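You operate a simulated robot arm through the tools that you are given. There is no shell and no other tool. Be economical: measure what you need, move in short steps, check, and stop when the job is done.

Carry out the task below with a simulated two-armed robot. There is one attempt and no reset: what you move stays moved.

TASK
Put one of the red packers from the flat grey tray on the black dot pane. Put one of the green packers from the flat grey tray on top of the white lift card. Take the 20 wooden block from the top of the black bench and leave it on the top of the wooden table. Put the black hinge on the green pad. Take the grey tray on the top of the long green table and put it away on the shelf of the blue trolley. Put the 6 steel block from the top of the long grey table on the shelf under the wooden bench and the 4 steel block on the top of the white counter. Take the orange wedge and leave it on the grey pad card. Any order will do. Set down upright: steel block.

Only the result counts: the job must be done as asked and must still hold three seconds after the hand-in. Knocking over, shifting, dropping, spilling or breaking anything else fails it.

THE ROBOT
Two 7-joint arms with fingered hands on one trunk, on a base that drives. Base frame: it is fixed to the floor where the robot stands at the start and does not move with it; the origin is under the middle of the robot, x ahead of it, y to its left, z up; the surface under the hand at the start is at about z = 850. Readings come in mm, rad, newtons and seconds.
The left shoulder is at the start at [70, 157, 1164], the right one opposite. With the tool pointing down near the work surface each hand reaches from about 320 to 900 mm from the robot's upright axis, wherever it stands, measured 20 degrees to its own side. Places, roughly: black dot pane (20x15x1 cm) [-2200, -2300, 800]; black hinge (7x5x3 cm) [1300, 3100, 900]; green packer [500, 0, 750]; green pad (24x19 cm) [-2500, 4340, 800]; grey pad card (18x13x1 cm) [-2300, 700, 800]; grey tray (41x22x6 cm) [3900, 2000, 900]; orange wedge (5x2x16 cm) [700, -2300, 900]; red packer [500, 0, 750]; shelf of the blue trolley [-5400, -1100, 800]; shelf under the wooden bench [1500, 3800, 300]; steel block [4000, -750, 750]; top of the white counter [1500, -1700, 800]; top of the wooden table [-2300, -700, 800]; white lift card [750, -1250, 750]; wooden block [1000, 1000, 750]. Payload 5 kg a hand.
The TCP of each hand is the grasp point between the finger pads, 31 mm short of the fingertips. In the tool frame z runs along the fingers and y along their closing line. Largest opening 156 mm; the body of the gripper starts 88 mm behind the TCP. The gripper is a hand of 4 fingers: y runs from the thumb to the fingers, the wrist lies at [0, 0, -249] in the tool frame, and closing takes about 1.5 s.
Orientation is told as [roll, pitch, yaw] about the base's x, y, z axes, in that order, counted from this pose: with the fingers straight down and closing along the base's y, the tool's x points along the base's -x, its y along +y and its z along -z.

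THE INTERFACE
- The arms move only by the tool apply_moves. It takes "left_plan", "right_plan" or both (then of equal length, played together; a hand with none holds still); each is a list of rows, each a list of 6 numbers: the shift along the tool's x, y, z in cm, then the turn, a rotation vector about the tool's x, y, z in rad. In form: [[tx, ty, tz, rx, ry, rz], ...]. A call has 1 to 12 rows; each row shifts and turns the commanded pose from where the row before left it, along the tool's axes as they then stand. "left_grip" and "right_grip" are, for a hand that has rows, the closure, from 0 (fully open) to 1 (shut), set as the call begins (left out, the last holds). Rows are played at 5 a second. More than 50 mm and 0.15 rad between two rows, or a gripper value outside its range, and nothing of the call is played. Where a pose cannot be reached the arm comes as near as it can. A force on the tool above 40 N (or 10 N above the force at the start of the call, whichever is more), or a blocked arm, ends the call early, and 0.2 s more pass. The fingers move at their own pace (about 108 mm/s each) and stop on an object; they squeeze with about 31 N. The grip force told is the motor's: it shows also when the fingers shut on nothing. Time passes only in rows, and 0.2 s behind the last, so rows that do not move let the fingers close. It gives the time, the measured TCP pose, the force on the tool (base axes), the opening and the grip force at its end, in the units of the frame above (readings bear some noise), with the torque about the TCP (base axes, N m) and any sound that the robot's microphone picked up, and new pictures: "views" is both (left out), scene, wrist or none (wrist: the cameras of the hands that moved).
- Cameras (640 x 400 px; columns grow to the right, rows downward): "scene" is now at [139.5, 22.7, 1403.7]; the picture's right is [0.30, -0.95, 0.00], its down [-0.55, -0.17, -0.82] and it looks along [0.78, 0.25, -0.57] (base axes); focal length 269 px, centre (320, 200). "left" rides on the left gripper at [-72, 2, -111] in its tool frame; the picture's right is [-0.02, -1.00, 0.00], its down [0.84, -0.02, -0.54] and it looks along [0.54, -0.01, 0.84] (tool axes); focal length 234 px, centre (320, 200). "right" rides on the right gripper at [72, 2, -111] in its tool frame; the picture's right is [-0.02, 1.00, 0.00], its down [-0.84, -0.02, -0.54] and it looks along [-0.54, -0.01, 0.84] (tool axes); focal length 234 px, centre (320, 200). There is no depth. A picture from a camera that has moved, and an enlarged one, comes with that camera's place and axes in the base frame and with its lens. The place of the scene camera against the robot may be out by one fixed shift of up to 12 mm in any direction.
- move_column(by): slides the trunk up (or, below 0, down) by that many mm; the arms and the scene camera ride with it, the base frame stays. It gives what a move gives, with no picture.
- roll_base(legs): drives the robot by 1 to 6 legs, each [ahead, turn to the left] in mm and rad, along the robot's own axes; the way and the turn of a leg run together, so that a leg with both is an arc; at most 1500 mm and 3.142 rad a leg. The arms and the cameras ride along, it lands a little off, and it stops where it bumps. It gives what a move gives, and a new picture of the scene camera.
- move_fingers(finger1, finger2, finger3, thumb_bend, hand): sets how far each is bent, from 0 (flat) to 1 (curled in); at 0.3 the hand is open as for a grip, at 0.7 the pads meet at the TCP. One left out holds its place. A second passes; each finger stops where it meets its share of the squeeze, and holds until it gets a number again. A gripper value or a shape takes the hand back. It gives what a move gives, with no picture; readings hold the bend of each and the force on the fingers (four entries, about 0 where the hand has none), thumb and palm.
- hand_shape(shape, hand): the hand has 4 fingers and takes this shape, open, in about a second: jaw (thumb against the fingers, like two jaws); tri (thumb and two fingers); tip (a fingertip pinch); poke (one finger out to press); point (the index stretched); flat (the hand flat); cup (the hand cupped); fist (a fist). The gripper value then closes the fingers along that shape, each until it touches; the sizes above hold for jaw. It gives what a move gives, with no picture.
- aim_head(pan, tilt): turns the head with the scene camera to pan (to the left, within 1.501 rad either way) and tilt (down, from -0.506 to 1.204), counted from straight ahead of the robot. It gives what a move gives, and a new picture of the scene camera.
- zoom(camera, box): a new picture of the part [left, top, right, bottom] of that camera's present view, enlarged. It takes no simulated time.
- hand_in(): hands the job in; it is judged then, once.

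Work in short steps. Places have to be worked out from the pictures, the camera data and where the tool is seen: move nearer, look again, correct. Check each grasp and each placing, and mend what went wrong. You have 483 turns and 360 pictures in all, those below and enlarged ones among them. Open the grippers and draw the arms clear of the work before you hand the job in, unless the task says otherwise; then end with one line.

The tools are called after "Emit:" as name(argument=value, ...) on one line, values as JSON. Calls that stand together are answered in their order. apply_moves: Moves the arms, as the interface text tells. Its arguments: {"type":"object","properties":{"left_plan":{"type":"array","items":{"type":"array","items":{"type":"number"}}},"left_grip":{"type":"number"},"right_plan":{"type":"array","items":{"type":"array","items":{"type":"number"}}},"right_grip":{"type":"number"},"views":{"type":"string","enum":["both","scene","wrist","none"]}},"required":[]} The other tools are called the same way: move_column (by) slides the trunk up or down; hand_shape (shape, hand) gives the hand a shape; move_fingers (finger1, finger2, finger3, thumb_bend, hand) moves the fingers one by one; roll_base (legs) drives the base; aim_head (pan, tilt) turns the head that bears the scene camera; zoom (camera, box) takes an enlarged picture of a part of a camera's view; hand_in () hands the job in.

At the start:

```text
clock: 0.0
left_tool_pos: [595.1, 441.6, 1126.6]
left_tcp_rot: [0.001, 0.001, 0.0]
left_force: [0.4, 0.2, -0.2]
left_ft_torque: [0.01, 0.03, -0.01]
left_grip_width: 155.9
left_grasp_force: 0.0
left_shape: jaw
left_bend: [0.3, 0.3, 0.3, 0.3]
left_finger forces: [0.0, 0.0, 0.0, 0.1, 0.0, 0.1]
right_tool_pos: [740.0, -18.7, 1110.5]
right_tcp_rot: [-0.001, 0.0, -0.001]
right_force: [1.8, 0.0, -0.9]
right_ft_torque: [0.0, -0.02, -0.02]
right_grip_width: 155.9
right_grasp_force: 0.1
right_shape: jaw
right_bend: [0.3, 0.3, 0.3, 0.3]
right_finger forces: [0.1, 0.0, 0.0, 0.0, 0.0, 0.0]
trunk travel left (down, up): [-550.0, 390.0]
robot x, y, heading: [-3.5, -2.0, -0.002]
head pan, tilt: [0.307, 0.611]
```

scene: 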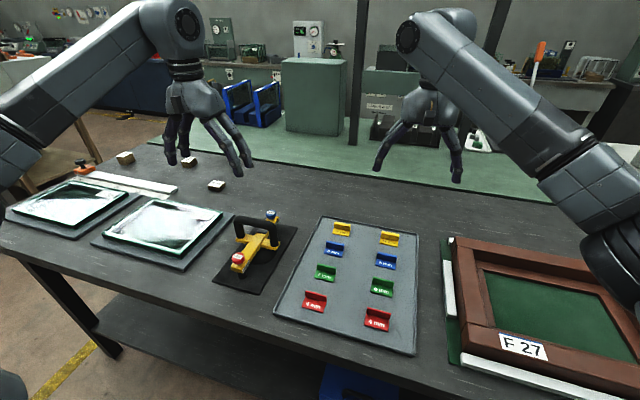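
right: 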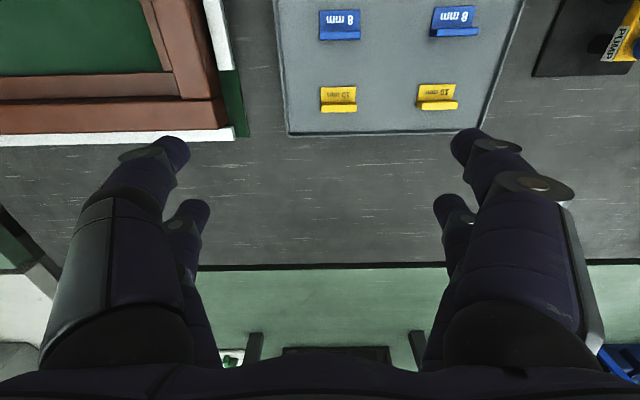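
left: 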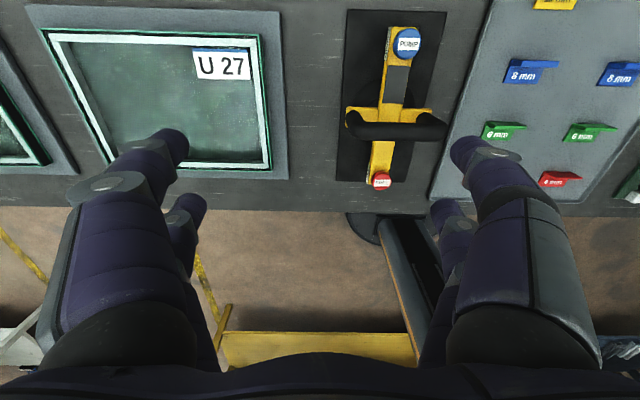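

The view shows a bench with the packer tray ahead; I zoom in to see the packers and the blocks at the left end.

Emit:
zoom(camera="scene", box=[270, 200, 430, 350])

Emit:
zoom(camera="scene", box=[60, 120, 260, 245])

Emit:
aim_head(pan=-0.9, tilt=0.45)

Emit:
aim_head(pan=1.2, tilt=0.3)

```text
2.67 times, centred on (350, 275) of scene
camera zoom: at [139.5, 22.7, 1403.7], right [0.3, -0.95, 0.0], down [-0.55, -0.17, -0.82], along [0.78, 0.25, -0.57], focal length 718 px, centre (240, 0)
```

zoom: 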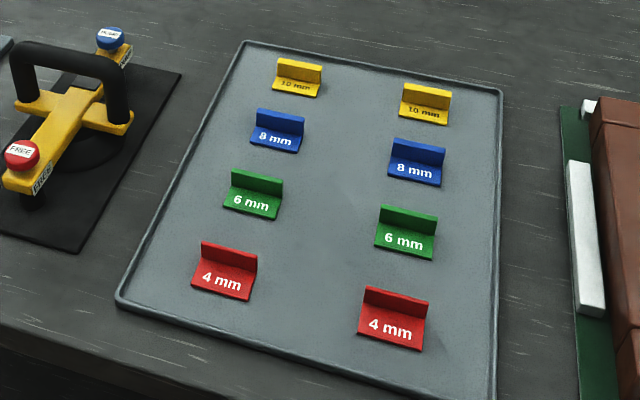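

```text
3.20 times, centred on (160, 182) of scene
camera zoom: at [139.5, 22.7, 1403.7], right [0.3, -0.95, 0.0], down [-0.55, -0.17, -0.82], along [0.78, 0.25, -0.57], focal length 861 px, centre (832, 256)
```

zoom: 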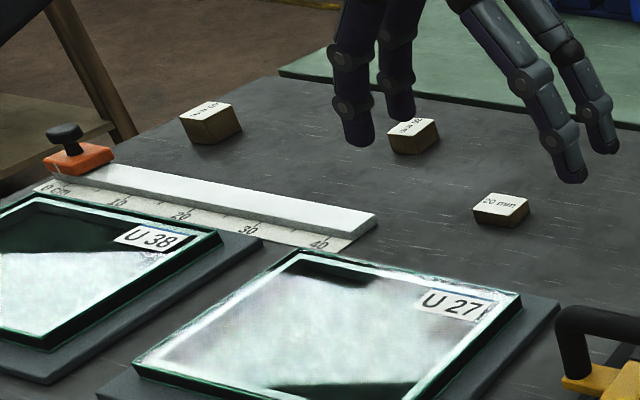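

```text
clock: 1.4
left_tool_pos: [595.9, 440.3, 1126.7]
left_tcp_rot: [-0.001, 0.0, 0.0]
left_force: [0.2, -0.4, 0.3]
left_ft_torque: [0.01, -0.02, -0.02]
left_grip_width: 156.0
left_grasp_force: 0.0
left_shape: jaw
left_bend: [0.3, 0.3, 0.3, 0.3]
left_finger forces: [0.1, 0.0, 0.0, 0.1, 0.0, 0.1]
right_tool_pos: [739.5, -18.1, 1110.9]
right_tcp_rot: [0.001, -0.001, -0.002]
right_force: [0.3, 0.3, 0.1]
right_ft_torque: [0.03, -0.05, -0.01]
right_grip_width: 155.8
right_grasp_force: 0.1
right_shape: jaw
right_bend: [0.3, 0.3, 0.3, 0.3]
right_finger forces: [0.1, 0.1, 0.1, 0.0, 0.0, 0.1]
trunk travel left (down, up): [-550.0, 390.0]
robot x, y, heading: [1.3, -1.0, -0.001]
head pan, tilt: [-0.901, 0.45]
camera scene: at [112.7, -75.9, 1418.2], right [-0.78, -0.62, 0.0], down [-0.27, 0.34, -0.9], along [0.56, -0.71, -0.44], focal length 269 px, centre (320, 200)
```

scene: 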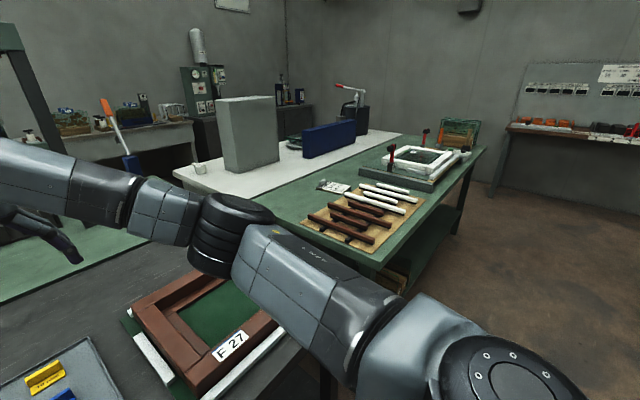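

```text
clock: 3.4
left_tool_pos: [596.1, 441.5, 1127.3]
left_tcp_rot: [0.001, 0.0, 0.001]
left_force: [-0.8, 0.1, -0.4]
left_ft_torque: [-0.03, 0.0, -0.02]
left_grip_width: 156.0
left_grasp_force: 0.0
left_shape: jaw
left_bend: [0.3, 0.3, 0.3, 0.3]
left_finger forces: [0.0, 0.1, 0.0, 0.0, 0.0, 0.0]
right_tool_pos: [739.7, -17.6, 1110.7]
right_tcp_rot: [0.002, 0.001, 0.001]
right_force: [0.0, 0.0, 0.3]
right_ft_torque: [-0.02, -0.02, 0.0]
right_grip_width: 155.9
right_grasp_force: 0.1
right_shape: jaw
right_bend: [0.3, 0.3, 0.3, 0.3]
right_finger forces: [0.0, 0.0, 0.1, 0.0, 0.1, 0.1]
trunk travel left (down, up): [-550.0, 390.0]
robot x, y, heading: [-1.8, 1.4, 0.001]
head pan, tilt: [1.201, 0.3]
camera scene: at [89.4, 83.1, 1432.1], right [0.93, -0.36, 0.0], down [-0.11, -0.28, -0.96], along [0.35, 0.89, -0.3], focal length 269 px, centre (320, 200)
```

scene: 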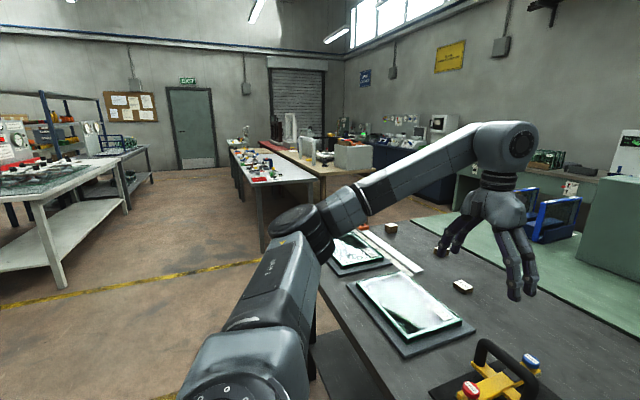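

The 20 mm block seems the nearest of the three; I look at the right side with zooms for the lift card and wedge.

Emit:
aim_head(pan=-0.9, tilt=0.45)

Emit:
zoom(camera="scene", box=[290, 100, 490, 225])

Emit:
zoom(camera="scene", box=[160, 80, 380, 210])

Emit:
aim_head(pan=-1.5, tilt=0.4)

Emit:
aim_head(pan=0.0, tilt=0.2)

```text
clock: 5.4
left_tool_pos: [595.1, 441.1, 1126.0]
left_tcp_rot: [0.0, -0.001, -0.001]
left_force: [-0.2, 0.1, -0.1]
left_ft_torque: [0.0, 0.01, 0.02]
left_grip_width: 155.8
left_grasp_force: 0.0
left_shape: jaw
left_bend: [0.3, 0.3, 0.3, 0.3]
left_finger forces: [0.0, 0.1, 0.0, 0.0, 0.1, 0.0]
right_tool_pos: [739.6, -18.3, 1110.2]
right_tcp_rot: [0.0, -0.001, 0.0]
right_force: [-0.5, -0.3, 0.1]
right_ft_torque: [0.02, 0.0, 0.02]
right_grip_width: 156.0
right_grasp_force: 0.0
right_shape: jaw
right_bend: [0.3, 0.3, 0.3, 0.3]
right_finger forces: [0.1, 0.1, 0.0, 0.1, 0.1, 0.0]
trunk travel left (down, up): [-550.0, 390.0]
robot x, y, heading: [-0.9, -0.1, 0.001]
head pan, tilt: [-0.901, 0.45]
camera scene: at [112.7, -75.9, 1418.2], right [-0.78, -0.62, 0.0], down [-0.27, 0.34, -0.9], along [0.56, -0.71, -0.44], focal length 269 px, centre (320, 200)
```

scene: 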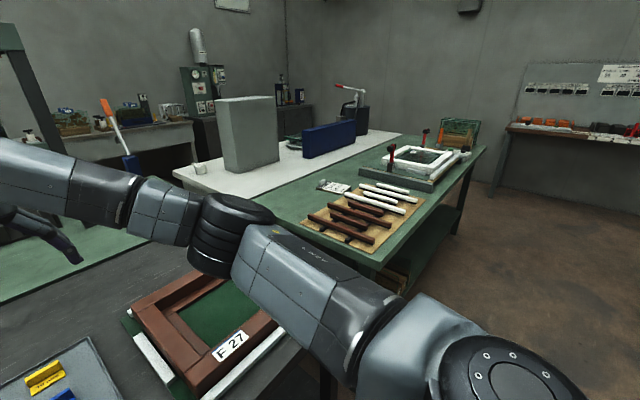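

```text
3.20 times, centred on (390, 162) of scene
camera zoom: at [112.7, -75.9, 1418.2], right [-0.78, -0.62, 0.0], down [-0.27, 0.34, -0.9], along [0.56, -0.71, -0.44], focal length 861 px, centre (96, 320)
```

zoom: 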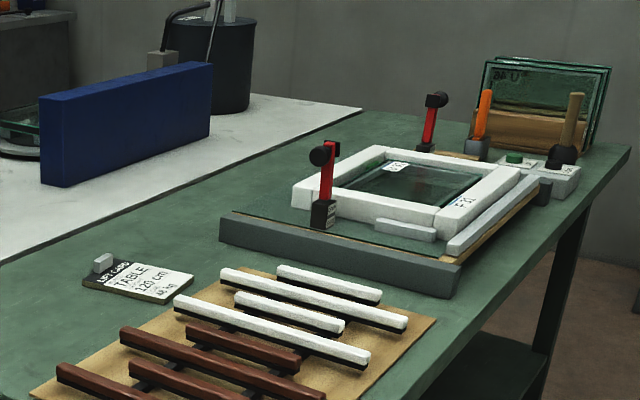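

```text
2.91 times, centred on (270, 145) of scene
camera zoom: at [112.7, -75.9, 1418.2], right [-0.78, -0.62, 0.0], down [-0.27, 0.34, -0.9], along [0.56, -0.71, -0.44], focal length 783 px, centre (466, 360)
```

zoom: 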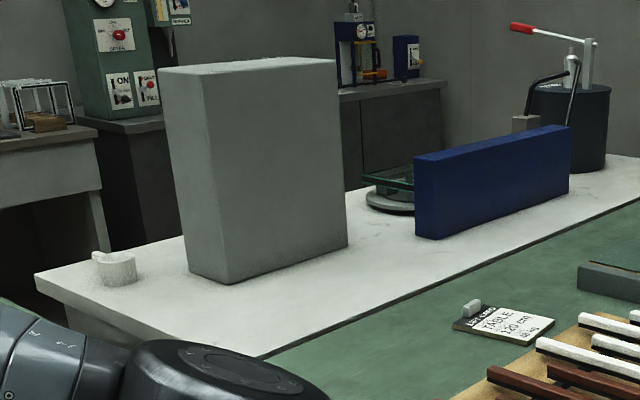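

```text
clock: 6.4
left_tool_pos: [594.1, 439.9, 1126.2]
left_tcp_rot: [0.0, 0.002, -0.001]
left_force: [-0.3, -0.1, 0.4]
left_ft_torque: [0.0, -0.02, 0.0]
left_grip_width: 155.6
left_grasp_force: 0.1
left_shape: jaw
left_bend: [0.3, 0.3, 0.3, 0.3]
left_finger forces: [0.1, 0.0, 0.0, 0.1, 0.1, 0.1]
right_tool_pos: [739.3, -18.0, 1111.2]
right_tcp_rot: [0.0, 0.0, 0.0]
right_force: [-0.1, 0.4, -0.5]
right_ft_torque: [0.02, 0.02, -0.01]
right_grip_width: 155.9
right_grasp_force: 0.1
right_shape: jaw
right_bend: [0.3, 0.3, 0.3, 0.3]
right_finger forces: [0.0, 0.0, 0.1, 0.1, 0.0, 0.0]
trunk travel left (down, up): [-550.0, 390.0]
robot x, y, heading: [1.8, 1.8, -0.004]
head pan, tilt: [-1.499, 0.4]
camera scene: at [62.3, -96.3, 1422.9], right [-1.0, -0.07, 0.0], down [-0.03, 0.39, -0.92], along [0.07, -0.92, -0.39], focal length 269 px, centre (320, 200)
```

scene: 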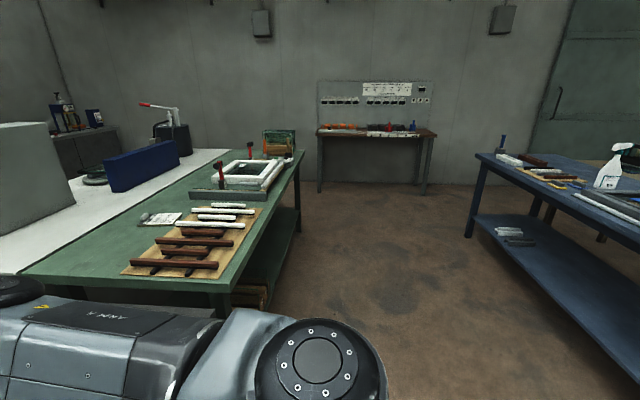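

```text
clock: 8.0
left_tool_pos: [595.0, 440.7, 1126.1]
left_tcp_rot: [0.0, -0.002, 0.001]
left_force: [-1.0, 0.3, 0.1]
left_ft_torque: [0.02, 0.0, 0.01]
left_grip_width: 155.8
left_grasp_force: 0.1
left_shape: jaw
left_bend: [0.3, 0.3, 0.3, 0.3]
left_finger forces: [0.0, 0.0, 0.1, 0.0, 0.0, 0.0]
right_tool_pos: [740.4, -17.5, 1110.3]
right_tcp_rot: [0.001, 0.0, 0.0]
right_force: [0.7, 0.4, 0.0]
right_ft_torque: [-0.01, 0.01, 0.04]
right_grip_width: 155.9
right_grasp_force: 0.1
right_shape: jaw
right_bend: [0.3, 0.3, 0.3, 0.3]
right_finger forces: [0.1, 0.1, 0.0, 0.0, 0.0, 0.0]
trunk travel left (down, up): [-550.0, 390.0]
robot x, y, heading: [1.0, 3.2, -0.0]
head pan, tilt: [0.0, 0.201]
camera scene: at [148.8, -4.0, 1441.4], right [0.0, -1.0, 0.0], down [-0.2, 0.0, -0.98], along [0.98, 0.0, -0.2], focal length 269 px, centre (320, 200)
```

scene: 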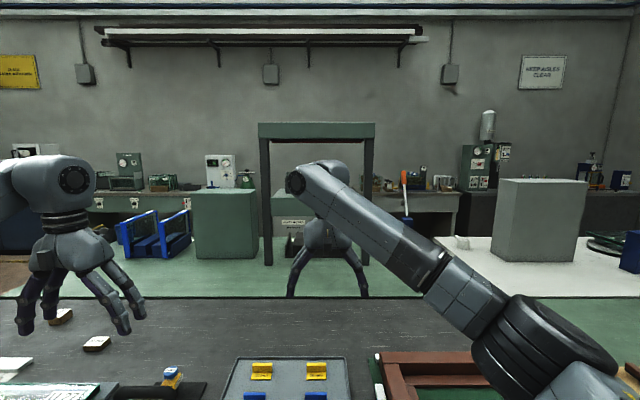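

I move the right hand above the right green packer (about [574, 9]) and look.

Emit:
aim_head(pan=0.15, tilt=0.85)

Emit:
apply_moves(right_plan=[[3.3, 0.5, 3, 0, 0, 0], [3.3, 0.5, 3, 0, 0, 0], [3.3, 0.5, 3, 0, 0, 0], [3.3, 0.5, 3, 0, 0, 0], [3.4, 0.7, 3, 0, 0, 0], [0, 0, 0, 0, 0, 0]], views="both")

```text
clock: 9.0
left_tool_pos: [594.6, 441.5, 1126.0]
left_tcp_rot: [-0.001, 0.0, 0.002]
left_force: [1.0, -0.2, 1.0]
left_ft_torque: [-0.01, 0.01, -0.03]
left_grip_width: 156.0
left_grasp_force: 0.2
left_shape: jaw
left_bend: [0.3, 0.3, 0.3, 0.3]
left_finger forces: [0.1, 0.0, 0.0, 0.1, 0.0, 0.0]
right_tool_pos: [739.4, -17.2, 1110.7]
right_tcp_rot: [-0.001, 0.0, 0.001]
right_force: [0.4, -0.6, -0.1]
right_ft_torque: [0.0, -0.02, -0.02]
right_grip_width: 155.7
right_grasp_force: 0.1
right_shape: jaw
right_bend: [0.3, 0.3, 0.3, 0.3]
right_finger forces: [0.1, 0.0, 0.0, 0.1, 0.0, 0.0]
trunk travel left (down, up): [-550.0, 390.0]
robot x, y, heading: [-4.3, 3.3, -0.002]
head pan, tilt: [0.15, 0.85]
camera scene: at [132.9, 7.8, 1383.8], right [0.15, -0.99, 0.0], down [-0.74, -0.11, -0.66], along [0.65, 0.1, -0.75], focal length 269 px, centre (320, 200)
```

scene: 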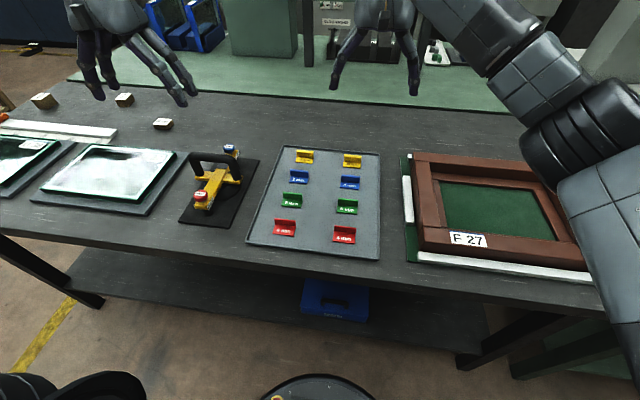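

```text
clock: 10.4
left_tool_pos: [596.1, 440.5, 1125.6]
left_tcp_rot: [0.0, 0.001, -0.001]
left_force: [-0.2, 0.8, -0.5]
left_ft_torque: [0.01, -0.02, 0.02]
left_grip_width: 156.1
left_grasp_force: 0.1
left_shape: jaw
left_bend: [0.3, 0.3, 0.3, 0.3]
left_finger forces: [0.0, 0.0, 0.0, 0.0, 0.0, 0.0]
right_tool_pos: [571.4, 10.2, 961.4]
right_tcp_rot: [0.0, -0.001, 0.002]
right_force: [0.3, 0.3, 0.1]
right_ft_torque: [0.02, 0.01, -0.01]
right_grip_width: 156.2
right_grasp_force: 0.0
right_shape: jaw
right_bend: [0.3, 0.3, 0.3, 0.3]
right_finger forces: [0.0, 0.1, 0.0, 0.0, 0.1, 0.0]
trunk travel left (down, up): [-550.0, 390.0]
robot x, y, heading: [-0.5, 1.7, 0.0]
head pan, tilt: [0.15, 0.85]
camera scene: at [133.2, 7.7, 1383.7], right [0.15, -0.99, 0.0], down [-0.74, -0.11, -0.66], along [0.65, 0.1, -0.75], focal length 269 px, centre (320, 200)
camera right: at [499.5, 12.5, 1071.3], right [0.02, 1.0, 0.0], down [0.84, -0.02, 0.54], along [0.54, -0.01, -0.84], focal length 234 px, centre (320, 200)
```

scene: 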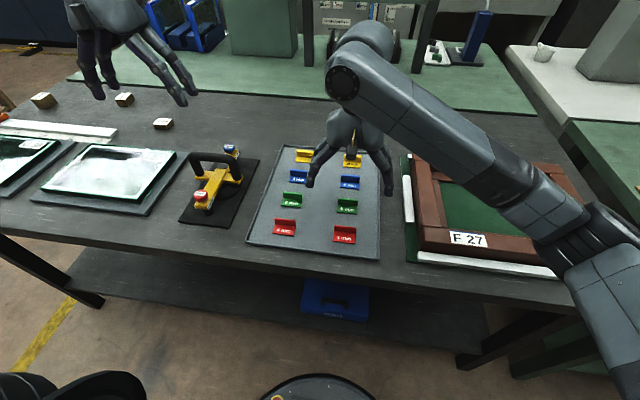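
right: 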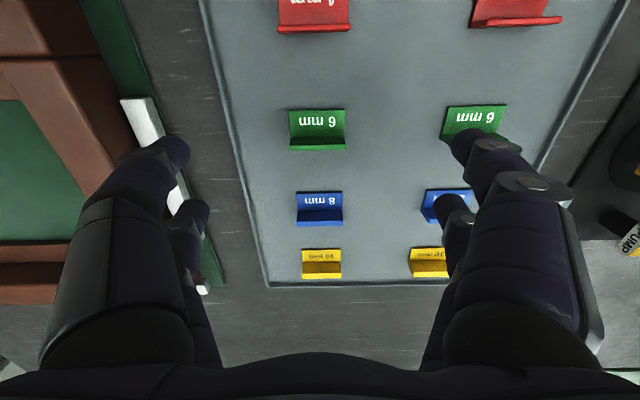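

The green packer's centre computes to about [561, 9], 51 mm wide along y. I go down over it with the fingers open to either end.

Emit:
apply_moves(right_plan=[[1.0, 0, 3, 0, 0, 0], [0, 0, 3, 0, 0, 0], [0, 0, 0.7, 0, 0, 0], [0, 0, 0, 0, 0, 0]], right_grip=0.25, views="both")

```text
clock: 11.4
left_tool_pos: [594.1, 440.7, 1126.4]
left_tcp_rot: [0.0, 0.0, -0.001]
left_force: [0.1, 0.3, -0.5]
left_ft_torque: [-0.03, 0.0, 0.03]
left_grip_width: 155.9
left_grasp_force: 0.0
left_shape: jaw
left_bend: [0.3, 0.3, 0.3, 0.3]
left_finger forces: [0.0, 0.0, 0.1, 0.0, 0.0, 0.1]
right_tool_pos: [564.3, 8.9, 893.7]
right_tcp_rot: [0.0, 0.001, 0.0]
right_force: [-0.2, 0.6, 0.0]
right_ft_torque: [0.02, 0.0, -0.02]
right_grip_width: 117.4
right_grasp_force: 0.1
right_shape: jaw
right_bend: [0.26, 0.26, 0.26, 0.53]
right_finger forces: [0.1, 0.1, 0.0, 0.0, 0.0, 0.1]
trunk travel left (down, up): [-550.0, 390.0]
robot x, y, heading: [-0.2, -2.9, -0.003]
head pan, tilt: [0.15, 0.85]
camera scene: at [132.9, 7.7, 1383.7], right [0.15, -0.99, 0.0], down [-0.74, -0.11, -0.66], along [0.65, 0.1, -0.75], focal length 269 px, centre (320, 200)
camera right: at [491.6, 10.6, 1004.2], right [0.02, 1.0, 0.0], down [0.84, -0.02, 0.54], along [0.54, -0.01, -0.84], focal length 234 px, centre (320, 200)
```

scene: 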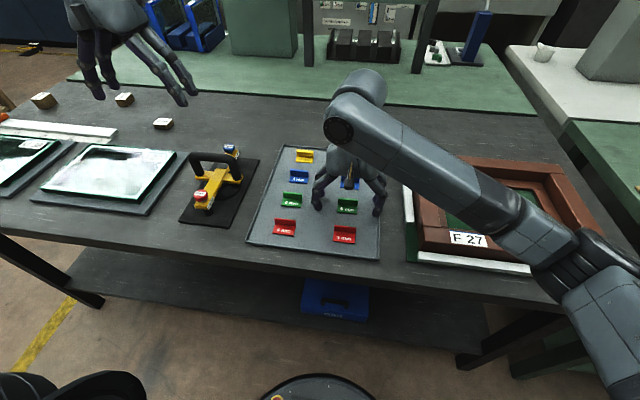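
right: 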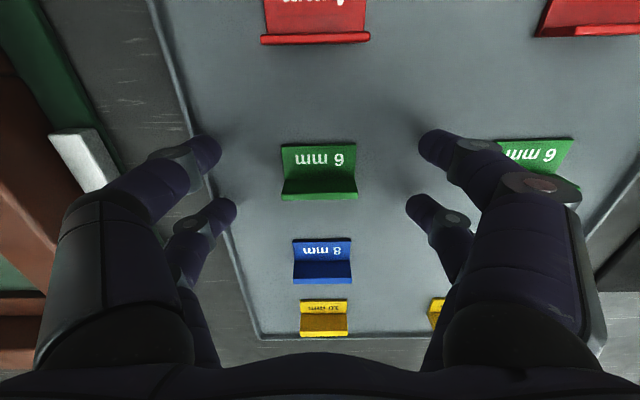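

Alignment looks good; I go 7 mm lower and close on the packer ends.

Emit:
apply_moves(right_plan=[[0.2, 0, 0.4, 0, 0, 0], [0, 0, 0.3, 0, 0, 0], [0, 0, 0, 0, 0, 0]], views="none")

Emit:
apply_moves(right_plan=[[0, 0, 0, 0, 0, 0], [0, 0, 0, 0, 0, 0], [0, 0, 0, 0, 0, 0], [0, 0, 0, 0, 0, 0], [0, 0, 0, 0, 0, 0], [0, 0, 0, 0, 0, 0]], right_grip=0.75, views="wrist")

```text
clock: 12.2
left_tool_pos: [595.2, 440.9, 1127.5]
left_tcp_rot: [-0.001, 0.001, -0.001]
left_force: [0.5, 0.6, 0.0]
left_ft_torque: [-0.03, -0.01, 0.02]
left_grip_width: 155.8
left_grasp_force: 0.1
left_shape: jaw
left_bend: [0.3, 0.3, 0.3, 0.3]
left_finger forces: [0.0, 0.1, 0.0, 0.0, 0.0, 0.1]
right_tool_pos: [561.6, 10.7, 886.9]
right_tcp_rot: [0.0, 0.0, 0.001]
right_force: [-0.2, 1.3, 0.6]
right_ft_torque: [-0.02, 0.0, 0.0]
right_grip_width: 117.2
right_grasp_force: 0.0
right_shape: jaw
right_bend: [0.26, 0.26, 0.27, 0.53]
right_finger forces: [0.1, 0.0, 0.6, 0.0, 0.5, 0.0]
trunk travel left (down, up): [-550.0, 390.0]
robot x, y, heading: [2.7, -3.0, 0.0]
head pan, tilt: [0.15, 0.85]
```

```text
clock: 13.6
left_tool_pos: [593.8, 440.5, 1125.9]
left_tcp_rot: [-0.001, 0.002, 0.001]
left_force: [-1.1, -0.4, 0.3]
left_ft_torque: [0.01, 0.02, 0.01]
left_grip_width: 155.8
left_grasp_force: 0.1
left_shape: jaw
left_bend: [0.3, 0.3, 0.3, 0.3]
left_finger forces: [0.0, 0.0, 0.1, 0.0, 0.0, 0.1]
right_tool_pos: [561.1, 9.6, 887.3]
right_tcp_rot: [-0.001, -0.001, -0.001]
right_force: [0.3, -0.2, 8.7]
right_ft_torque: [0.02, -0.2, 0.02]
right_grip_width: 3.9
right_grasp_force: 30.6
right_shape: jaw
right_bend: [0.75, 0.7, 0.7, 0.73]
right_finger forces: [0.0, 0.1, 0.1, 0.0, 0.0, 0.0]
trunk travel left (down, up): [-550.0, 390.0]
robot x, y, heading: [-0.9, -2.3, 0.0]
head pan, tilt: [0.15, 0.85]
camera right: at [489.3, 11.0, 997.3], right [0.02, 1.0, 0.0], down [0.84, -0.02, 0.55], along [0.55, -0.01, -0.84], focal length 234 px, centre (320, 200)
```

right: 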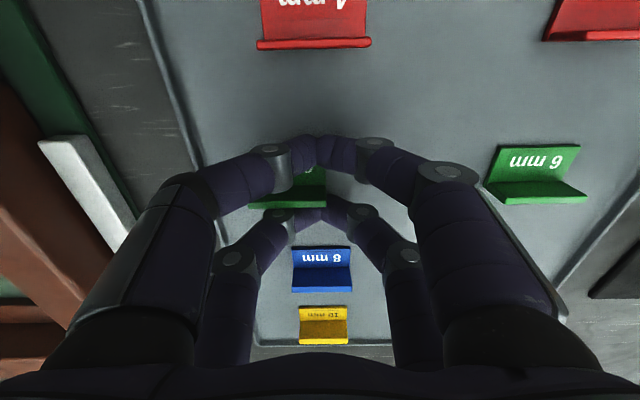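

The fingers slipped over the packer (opening 4 mm, pushing 9 N). I lift a little, open and look.

Emit:
apply_moves(right_plan=[[0, 0, -2, 0, 0, 0], [0, 0, -3, 0, 0, 0], [0, 0, 0, 0, 0, 0]], views="none")

Emit:
hand_shape(hand="right", shape="tip")

Emit:
zoom(camera="right", box=[0, 0, 640, 400])

Emit:
zoom(camera="scene", box=[240, 130, 400, 270])

```text
clock: 14.4
left_tool_pos: [595.1, 440.1, 1127.1]
left_tcp_rot: [-0.001, 0.001, 0.0]
left_force: [-0.3, -0.4, 0.0]
left_ft_torque: [0.02, 0.01, -0.02]
left_grip_width: 155.7
left_grasp_force: 0.1
left_shape: jaw
left_bend: [0.3, 0.3, 0.3, 0.3]
left_finger forces: [0.0, 0.1, 0.0, 0.0, 0.0, 0.0]
right_tool_pos: [562.5, 9.1, 935.7]
right_tcp_rot: [0.001, 0.0, 0.0]
right_force: [0.1, -0.5, -0.1]
right_ft_torque: [0.02, 0.02, -0.01]
right_grip_width: 4.0
right_grasp_force: 30.9
right_shape: jaw
right_bend: [0.75, 0.7, 0.7, 0.73]
right_finger forces: [0.1, 0.0, 0.0, 0.0, 0.0, 0.0]
trunk travel left (down, up): [-550.0, 390.0]
robot x, y, heading: [1.2, -1.0, 0.003]
head pan, tilt: [0.15, 0.85]
```

```text
clock: 15.3
left_tool_pos: [595.1, 440.8, 1126.9]
left_tcp_rot: [0.0, 0.0, 0.0]
left_force: [0.4, -0.2, 0.9]
left_ft_torque: [0.02, -0.01, 0.01]
left_grip_width: 155.8
left_grasp_force: 0.1
left_shape: jaw
left_bend: [0.3, 0.3, 0.3, 0.3]
left_finger forces: [0.1, 0.0, 0.1, 0.1, 0.1, 0.1]
right_tool_pos: [562.3, 9.9, 936.3]
right_tcp_rot: [-0.001, 0.0, 0.001]
right_force: [0.6, 0.3, 0.4]
right_ft_torque: [0.04, -0.01, -0.01]
right_grip_width: 155.8
right_grasp_force: 0.0
right_shape: tip
right_bend: [0.3, 0.3, 0.3, 0.3]
right_finger forces: [0.0, 0.0, 0.0, 0.1, 0.0, 0.0]
trunk travel left (down, up): [-550.0, 390.0]
robot x, y, heading: [-0.2, 0.6, -0.002]
head pan, tilt: [0.15, 0.85]
```

```text
1.00 times, centred on (320, 200) of right (not enlarged: the box is as wide or as high as the picture)
camera zoom: at [490.2, 11.5, 1046.2], right [0.02, 1.0, 0.0], down [0.84, -0.02, 0.54], along [0.54, -0.01, -0.84], focal length 234 px, centre (320, 200)
```

zoom: 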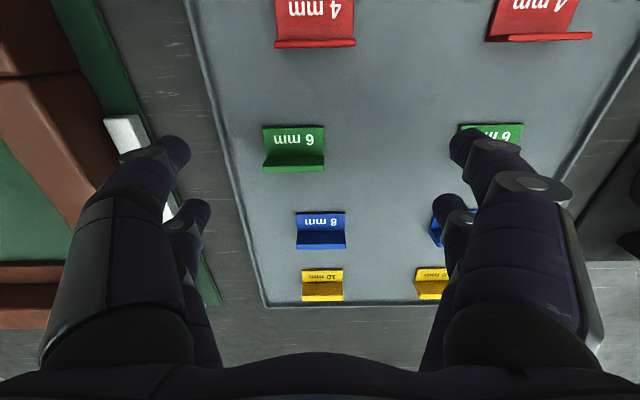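

```text
2.86 times, centred on (320, 200) of scene
camera zoom: at [132.9, 7.7, 1383.7], right [0.15, -0.99, 0.0], down [-0.74, -0.11, -0.66], along [0.65, 0.1, -0.75], focal length 769 px, centre (320, 200)
```

zoom: 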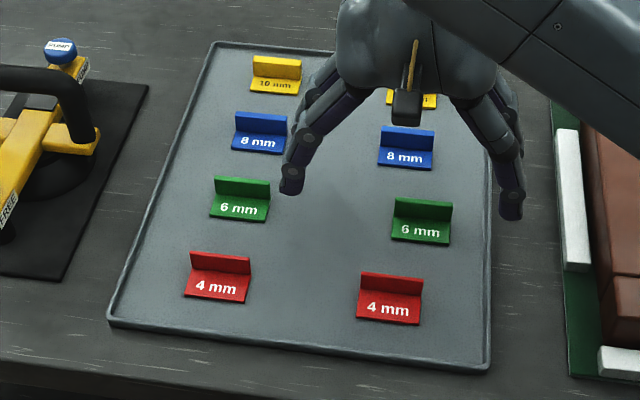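

The packer only slid a little; its lip is about 25 mm tall near x = 566, y = -13. I'll pinch the lip instead: turn the hand by 90° and close it in the air to see the tip shape.

Emit:
apply_moves(right_plan=[[0, 0, -2, 0, 0, -0.145], [0, 0, -2, 0, 0, -0.145], [0, 0, 0, 0, 0, -0.145], [0, 0, 0, 0, 0, -0.145], [0, 0, 0, 0, 0, -0.145], [0, 0, 0, 0, 0, -0.145], [0, 0, 0, 0, 0, -0.145], [0, 0, 0, 0, 0, -0.145], [0, 0, 0, 0, 0, -0.145], [0, 0, 0, 0, 0, -0.145], [0, 0, 0, 0, 0, -0.12], [0, 0, 0, 0, 0, 0]], right_grip=1, views="both")

```text
clock: 17.9
left_tool_pos: [594.9, 440.6, 1126.7]
left_tcp_rot: [0.001, 0.001, 0.0]
left_force: [-0.3, 0.3, -0.1]
left_ft_torque: [0.03, -0.02, -0.03]
left_grip_width: 155.7
left_grasp_force: 0.1
left_shape: jaw
left_bend: [0.3, 0.3, 0.3, 0.3]
left_finger forces: [0.1, 0.1, 0.0, 0.1, 0.1, 0.1]
right_tool_pos: [561.6, 9.4, 977.0]
right_tcp_rot: [0.0, -0.001, 1.573]
right_force: [-0.9, -0.1, -0.3]
right_ft_torque: [-0.02, -0.01, 0.01]
right_grip_width: 0.2
right_grasp_force: 30.8
right_shape: tip
right_bend: [0.7, 0.7, 0.7, 0.7]
right_finger forces: [0.1, 0.0, 0.0, 0.0, 0.0, 0.0]
trunk travel left (down, up): [-550.0, 390.0]
robot x, y, heading: [-0.2, 0.1, -0.002]
head pan, tilt: [0.15, 0.85]
camera scene: at [132.8, 7.7, 1383.7], right [0.15, -0.99, 0.0], down [-0.74, -0.11, -0.66], along [0.65, 0.1, -0.75], focal length 269 px, centre (320, 200)
camera right: at [560.5, -63.2, 1086.6], right [-1.0, 0.02, 0.0], down [0.02, 0.84, 0.54], along [0.01, 0.54, -0.84], focal length 234 px, centre (320, 200)
```

scene: 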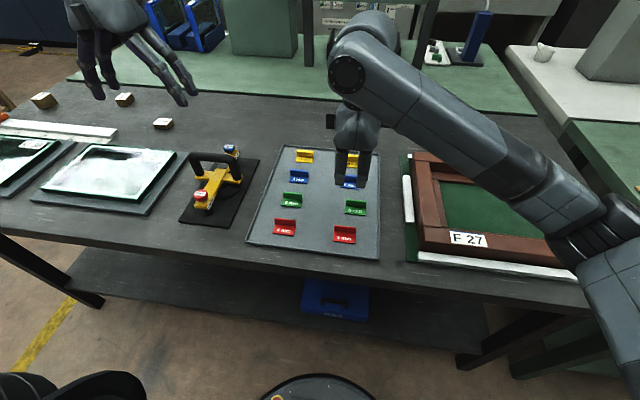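
right: 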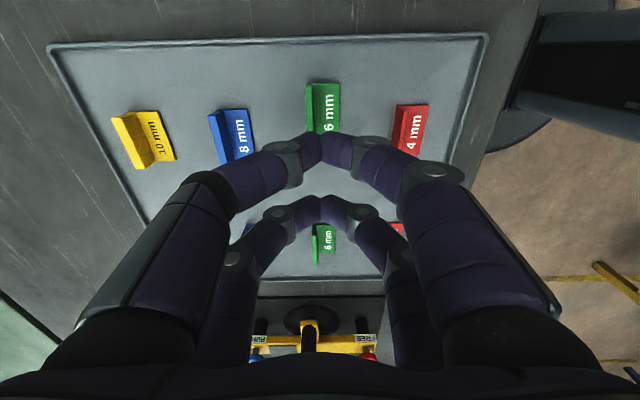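

Closed, the fingertips meet at the TCP column. The lip is at about [568, -17]; I open to ~55 mm, descend astride the lip.

Emit:
apply_moves(right_plan=[[1.3, -0.3, 0, 0, 0, 0], [1.35, -0.35, 2, 0, 0, 0], [0, 0, 3, 0, 0, 0], [0, 0, 2.5, 0, 0, 0], [0, 0, 0.6, 0, 0, 0], [0, 0, 0, 0, 0, 0]], right_grip=0.62, views="wrist")

Emit:
zoom(camera="scene", box=[290, 130, 420, 240])

```text
clock: 19.3
left_tool_pos: [594.6, 441.6, 1125.1]
left_tcp_rot: [0.001, -0.001, 0.0]
left_force: [-0.1, 0.0, -0.1]
left_ft_torque: [0.01, 0.01, 0.01]
left_grip_width: 155.8
left_grasp_force: 0.2
left_shape: jaw
left_bend: [0.3, 0.3, 0.3, 0.3]
left_finger forces: [0.1, 0.0, 0.0, 0.1, 0.0, 0.0]
right_tool_pos: [567.1, -17.9, 894.6]
right_tcp_rot: [0.002, -0.001, 1.57]
right_force: [0.0, -0.9, 0.6]
right_ft_torque: [-0.02, -0.01, 0.01]
right_grip_width: 59.0
right_grasp_force: 0.1
right_shape: tip
right_bend: [0.74, 0.74, 0.74, 0.7]
right_finger forces: [0.1, 0.0, 0.0, 0.0, 0.0, 0.0]
trunk travel left (down, up): [-550.0, 390.0]
robot x, y, heading: [-0.9, 1.0, -0.003]
head pan, tilt: [0.15, 0.85]
camera right: at [566.0, -89.4, 1005.1], right [-1.0, 0.02, 0.0], down [0.02, 0.84, 0.54], along [0.01, 0.54, -0.84], focal length 234 px, centre (320, 200)
```

right: 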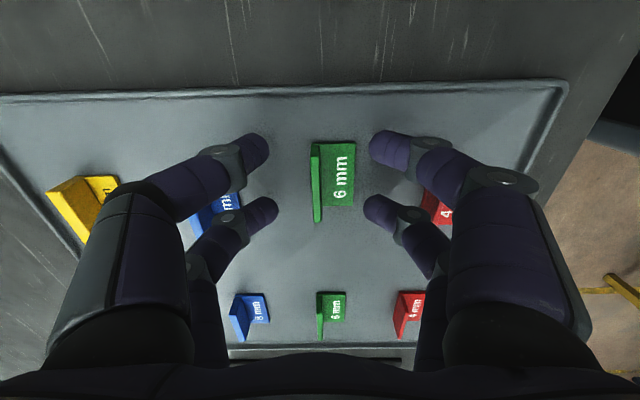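

```text
3.64 times, centred on (355, 185) of scene
camera zoom: at [132.8, 7.8, 1383.7], right [0.15, -0.99, 0.0], down [-0.74, -0.11, -0.66], along [0.65, 0.1, -0.75], focal length 979 px, centre (193, 254)
```

zoom: 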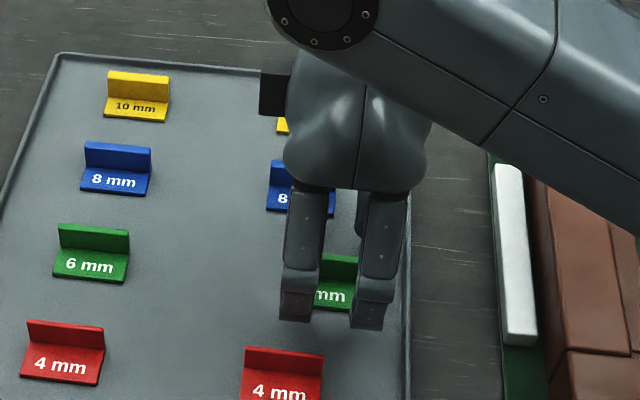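

The lip is centred between the finger pairs; I close.

Emit:
apply_moves(right_plan=[[0, 0, 0, 0, 0, 0], [0, 0, 0, 0, 0, 0], [0, 0, 0, 0, 0, 0], [0, 0, 0, 0, 0, 0], [0, 0, 0, 0, 0, 0]], right_grip=1, views="wrist")

```text
clock: 20.5
left_tool_pos: [594.5, 440.8, 1126.6]
left_tcp_rot: [0.001, -0.001, -0.001]
left_force: [0.9, 0.1, -0.3]
left_ft_torque: [0.0, -0.01, 0.02]
left_grip_width: 156.1
left_grasp_force: 0.0
left_shape: jaw
left_bend: [0.3, 0.3, 0.3, 0.3]
left_finger forces: [0.1, 0.0, 0.0, 0.0, 0.0, 0.0]
right_tool_pos: [568.0, -16.2, 895.5]
right_tcp_rot: [0.001, 0.0, 1.572]
right_force: [0.1, -0.2, -0.7]
right_ft_torque: [-0.01, 0.0, 0.04]
right_grip_width: 0.0
right_grasp_force: 31.0
right_shape: tip
right_bend: [0.71, 0.7, 0.7, 0.71]
right_finger forces: [0.0, 27.5, 28.7, 0.1, 0.0, 0.0]
trunk travel left (down, up): [-550.0, 390.0]
robot x, y, heading: [1.6, 2.9, -0.001]
head pan, tilt: [0.15, 0.85]
camera right: at [566.0, -89.3, 1005.3], right [-1.0, 0.02, 0.0], down [0.02, 0.84, 0.54], along [0.01, 0.54, -0.84], focal length 234 px, centre (320, 200)
```

right: 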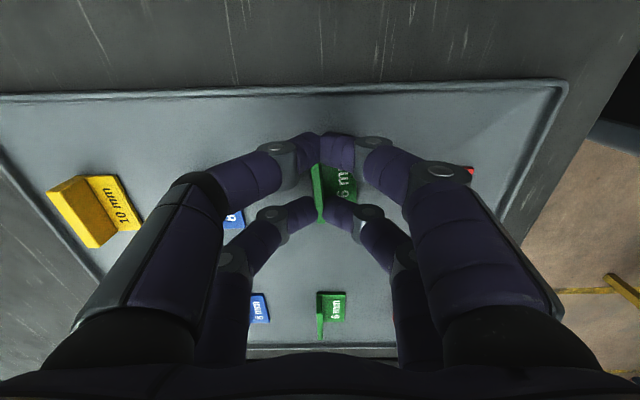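

Finger forces 27–28 suggest contact with the lip; I lift and check.

Emit:
apply_moves(right_plan=[[0, 0, -3, 0, 0, 0], [0, 0, -4, 0, 0, 0], [0, 0, -4, 0, 0, 0], [0, 0, 0, 0, 0, 0]], views="wrist")

Emit:
zoom(camera="scene", box=[290, 100, 420, 250])

```text
clock: 21.5
left_tool_pos: [595.6, 439.9, 1126.3]
left_tcp_rot: [0.0, -0.001, 0.0]
left_force: [0.1, -0.2, 0.0]
left_ft_torque: [0.03, 0.02, 0.02]
left_grip_width: 155.9
left_grasp_force: 0.1
left_shape: jaw
left_bend: [0.3, 0.3, 0.3, 0.3]
left_finger forces: [0.0, 0.0, 0.1, 0.0, 0.0, 0.0]
right_tool_pos: [570.8, -16.8, 1006.8]
right_tcp_rot: [-0.002, -0.002, 1.572]
right_force: [-0.4, -0.9, -0.3]
right_ft_torque: [0.0, -0.01, 0.02]
right_grip_width: 0.0
right_grasp_force: 31.2
right_shape: tip
right_bend: [0.71, 0.7, 0.7, 0.71]
right_finger forces: [0.1, 27.7, 28.7, 0.0, 0.1, 0.0]
trunk travel left (down, up): [-550.0, 390.0]
robot x, y, heading: [-3.3, -3.8, 0.003]
head pan, tilt: [0.15, 0.85]
camera right: at [569.0, -90.0, 1116.5], right [-1.0, 0.02, 0.0], down [0.02, 0.84, 0.54], along [0.01, 0.54, -0.84], focal length 234 px, centre (320, 200)
```

right: 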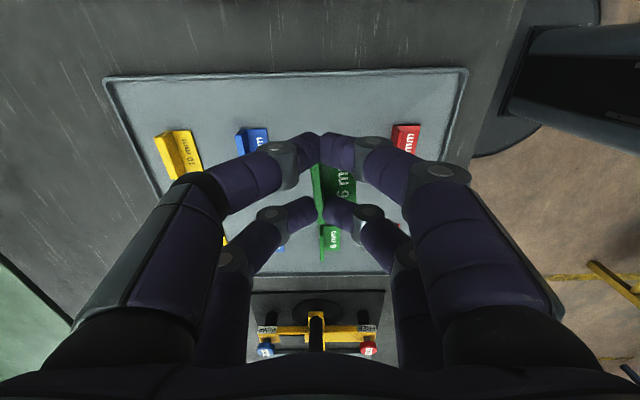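

```text
2.67 times, centred on (355, 175) of scene
camera zoom: at [133.3, 7.7, 1383.6], right [0.15, -0.99, 0.0], down [-0.74, -0.11, -0.66], along [0.65, 0.1, -0.75], focal length 718 px, centre (227, 267)
```

zoom: 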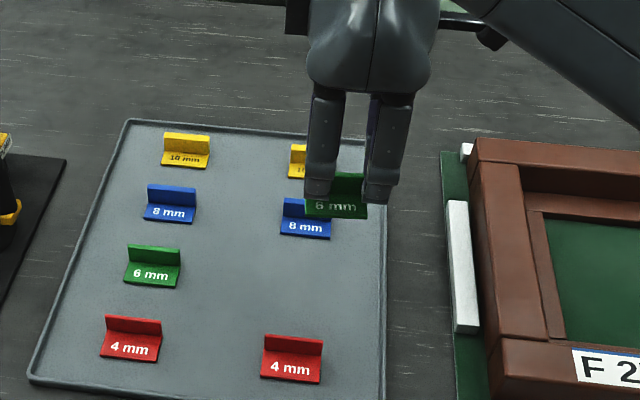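

The green packer is held. Now the left hand: tip shape, move above the left red packer (~[490,148]), with the right hand drawn aside.

Emit:
hand_shape(hand="left", shape="tip")

Emit:
apply_moves(left_plan=[[1.5, -4.2, 2.0, 0, 0, 0], [1.5, -4.2, 2.0, 0, 0, 0], [1.5, -4.2, 2.0, 0, 0, 0], [1.5, -4.2, 2.0, 0, 0, 0], [1.5, -4.2, 2.0, 0, 0, 0], [1.5, -4.2, 2.0, 0, 0, 0], [1.5, -4.1, 2.0, 0, 0, 0], [0, 0, 0, 0, 0, 0]], right_plan=[[4, 0, -2, 0, 0, 0], [4, 0, -2, 0, 0, 0], [4, 0, -2, 0, 0, 0], [4, 0, -2, 0, 0, 0], [0, 0, -2, 0, 0, 0], [0, 0, 0, 0, 0, 0], [0, 0, 0, 0, 0, 0], [0, 0, 0, 0, 0, 0]], views="none")

Emit:
apply_moves(left_plan=[[0, 0, 0, 0, 0, 0.145], [0, 0, 0, 0, 0, 0.145], [0, 0, 0, 0, 0, 0.145], [0, 0, 0, 0, 0, 0.145], [0, 0, 0, 0, 0, 0.145], [0, 0, 0, 0, 0, 0.145], [0, 0, 0, 0, 0, 0.145], [0, 0, 0, 0, 0, 0.145], [0, 0, 0, 0, 0, 0.145], [0, 0, 0, 0, 0, 0.145], [0, 0, 0, 0, 0, 0.12], [0, 0, 0, 0, 0, 0]], left_grip=0.62, views="both")

```text
clock: 22.4
left_tool_pos: [594.4, 439.6, 1125.7]
left_tcp_rot: [-0.001, 0.001, 0.001]
left_force: [0.0, 0.3, 0.3]
left_ft_torque: [0.0, -0.03, 0.03]
left_grip_width: 156.0
left_grasp_force: 0.1
left_shape: tip
left_bend: [0.3, 0.3, 0.3, 0.3]
left_finger forces: [0.1, 0.0, 0.1, 0.0, 0.1, 0.0]
right_tool_pos: [570.2, -17.3, 1007.1]
right_tcp_rot: [0.002, 0.003, 1.572]
right_force: [-0.3, 0.5, -0.2]
right_ft_torque: [0.02, 0.01, 0.03]
right_grip_width: 0.0
right_grasp_force: 30.9
right_shape: tip
right_bend: [0.71, 0.7, 0.7, 0.71]
right_finger forces: [0.1, 27.7, 28.8, 0.0, 0.0, 0.0]
trunk travel left (down, up): [-550.0, 390.0]
robot x, y, heading: [0.4, 0.2, 0.004]
head pan, tilt: [0.15, 0.85]
```

```text
clock: 24.2
left_tool_pos: [488.9, 149.9, 986.6]
left_tcp_rot: [-0.002, -0.001, 0.002]
left_force: [-0.4, 0.5, 0.2]
left_ft_torque: [-0.04, -0.03, -0.04]
left_grip_width: 155.6
left_grasp_force: 0.0
left_shape: tip
left_bend: [0.3, 0.3, 0.3, 0.3]
left_finger forces: [0.0, 0.0, 0.1, 0.0, 0.0, 0.0]
right_tool_pos: [567.4, -175.0, 1106.1]
right_tcp_rot: [-0.001, 0.002, 1.57]
right_force: [0.2, -0.9, -0.1]
right_ft_torque: [-0.06, -0.01, 0.02]
right_grip_width: 0.0
right_grasp_force: 31.7
right_shape: tip
right_bend: [0.71, 0.7, 0.7, 0.71]
right_finger forces: [0.0, 27.7, 28.6, 0.1, 0.0, 0.0]
trunk travel left (down, up): [-550.0, 390.0]
robot x, y, heading: [-0.6, -0.3, -0.002]
head pan, tilt: [0.15, 0.85]
```

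```text
clock: 26.8
left_tool_pos: [489.6, 148.3, 985.7]
left_tcp_rot: [0.0, 0.0, -1.573]
left_force: [-0.2, 0.4, 0.3]
left_ft_torque: [-0.01, 0.02, -0.03]
left_grip_width: 59.7
left_grasp_force: 0.1
left_shape: tip
left_bend: [0.73, 0.73, 0.73, 0.7]
left_finger forces: [0.0, 0.0, 0.0, 0.1, 0.1, 0.0]
right_tool_pos: [566.9, -176.6, 1105.0]
right_tcp_rot: [0.0, 0.0, 1.57]
right_force: [-0.4, -0.9, 0.4]
right_ft_torque: [0.01, 0.02, 0.0]
right_grip_width: 0.1
right_grasp_force: 30.6
right_shape: tip
right_bend: [0.71, 0.7, 0.7, 0.71]
right_finger forces: [0.0, 27.6, 28.6, 0.0, 0.1, 0.0]
trunk travel left (down, up): [-550.0, 390.0]
robot x, y, heading: [-3.3, -2.5, -0.0]
head pan, tilt: [0.15, 0.85]
camera scene: at [132.9, 7.5, 1383.7], right [0.15, -0.99, 0.0], down [-0.74, -0.11, -0.66], along [0.65, 0.1, -0.75], focal length 269 px, centre (320, 200)
camera left: at [490.1, 76.7, 1098.0], right [-1.0, -0.02, 0.0], down [-0.02, 0.84, 0.54], along [-0.01, 0.54, -0.84], focal length 234 px, centre (320, 200)
```

scene: 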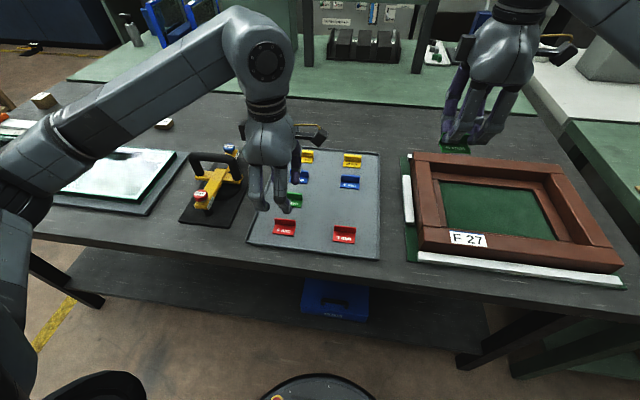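
left: 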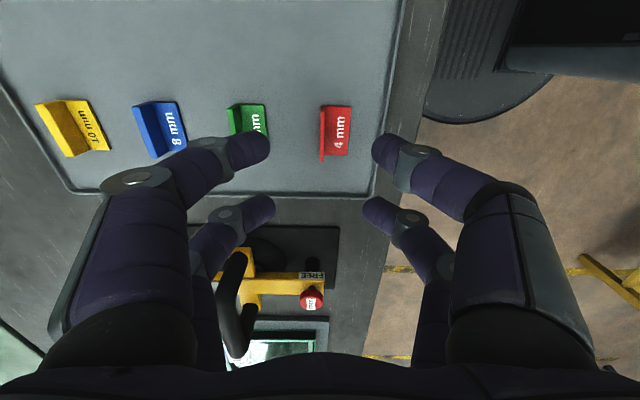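

The red lip is at about [488, 149], right under the hand; I descend and close.

Emit:
apply_moves(left_plan=[[0, -0.1, 3, 0, 0, 0], [0, 0, 3, 0, 0, 0], [0, 0, 2, 0, 0, 0], [0, 0, 1.1, 0, 0, 0], [0, 0, 0, 0, 0, 0]], views="wrist")

```text
clock: 28.0
left_tool_pos: [490.1, 147.3, 895.7]
left_tcp_rot: [-0.001, 0.001, -1.571]
left_force: [0.0, -0.3, -0.6]
left_ft_torque: [0.0, 0.01, -0.03]
left_grip_width: 59.7
left_grasp_force: 0.1
left_shape: tip
left_bend: [0.73, 0.73, 0.73, 0.7]
left_finger forces: [0.1, 0.0, 0.0, 0.0, 0.0, 0.1]
right_tool_pos: [567.6, -178.0, 1105.4]
right_tcp_rot: [-0.002, 0.0, 1.571]
right_force: [0.3, 0.5, -0.1]
right_ft_torque: [0.0, 0.0, -0.01]
right_grip_width: 0.2
right_grasp_force: 30.9
right_shape: tip
right_bend: [0.71, 0.7, 0.7, 0.71]
right_finger forces: [0.0, 27.7, 28.6, 0.1, 0.0, 0.1]
trunk travel left (down, up): [-550.0, 390.0]
robot x, y, heading: [0.7, 0.5, 0.003]
head pan, tilt: [0.15, 0.85]
camera left: at [489.2, 75.7, 1007.4], right [-1.0, -0.02, 0.0], down [-0.02, 0.84, 0.54], along [-0.01, 0.54, -0.84], focal length 234 px, centre (320, 200)
```

left: 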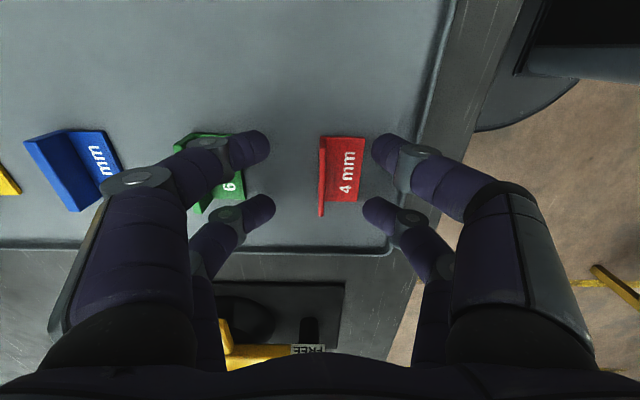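

Aligned; close and lift.

Emit:
apply_moves(left_plan=[[0, 0, 0, 0, 0, 0], [0, 0, 0, 0, 0, 0], [0, 0, 0, 0, 0, 0], [0, 0, 0, 0, 0, 0], [0, 0, 0, 0, 0, 0], [0, 0, -3, 0, 0, 0], [0, 0, -4, 0, 0, 0], [0, 0, -4, 0, 0, 0], [0, 0, -4, 0, 0, 0], [0, 0, 0, 0, 0, 0]], left_grip=1, views="scene")

```text
clock: 30.2
left_tool_pos: [489.0, 147.9, 1047.2]
left_tcp_rot: [0.002, 0.0, -1.57]
left_force: [-0.1, -0.1, -0.2]
left_ft_torque: [-0.01, -0.04, 0.02]
left_grip_width: 0.1
left_grasp_force: 31.3
left_shape: tip
left_bend: [0.7, 0.7, 0.7, 0.7]
left_finger forces: [27.7, 27.7, 27.4, 0.0, 27.8, 0.1]
right_tool_pos: [567.9, -176.9, 1104.6]
right_tcp_rot: [-0.001, -0.001, 1.57]
right_force: [0.1, 0.3, -0.4]
right_ft_torque: [0.0, -0.01, 0.03]
right_grip_width: 0.0
right_grasp_force: 31.0
right_shape: tip
right_bend: [0.71, 0.7, 0.7, 0.71]
right_finger forces: [0.1, 27.7, 28.6, 0.0, 0.0, 0.1]
trunk travel left (down, up): [-550.0, 390.0]
robot x, y, heading: [0.2, -1.8, 0.002]
head pan, tilt: [0.15, 0.85]
camera scene: at [133.1, 7.9, 1383.7], right [0.15, -0.99, 0.0], down [-0.74, -0.11, -0.66], along [0.65, 0.1, -0.75], focal length 269 px, centre (320, 200)
```

scene: 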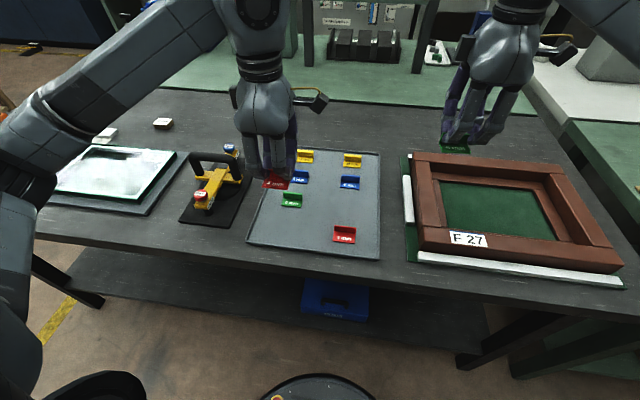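

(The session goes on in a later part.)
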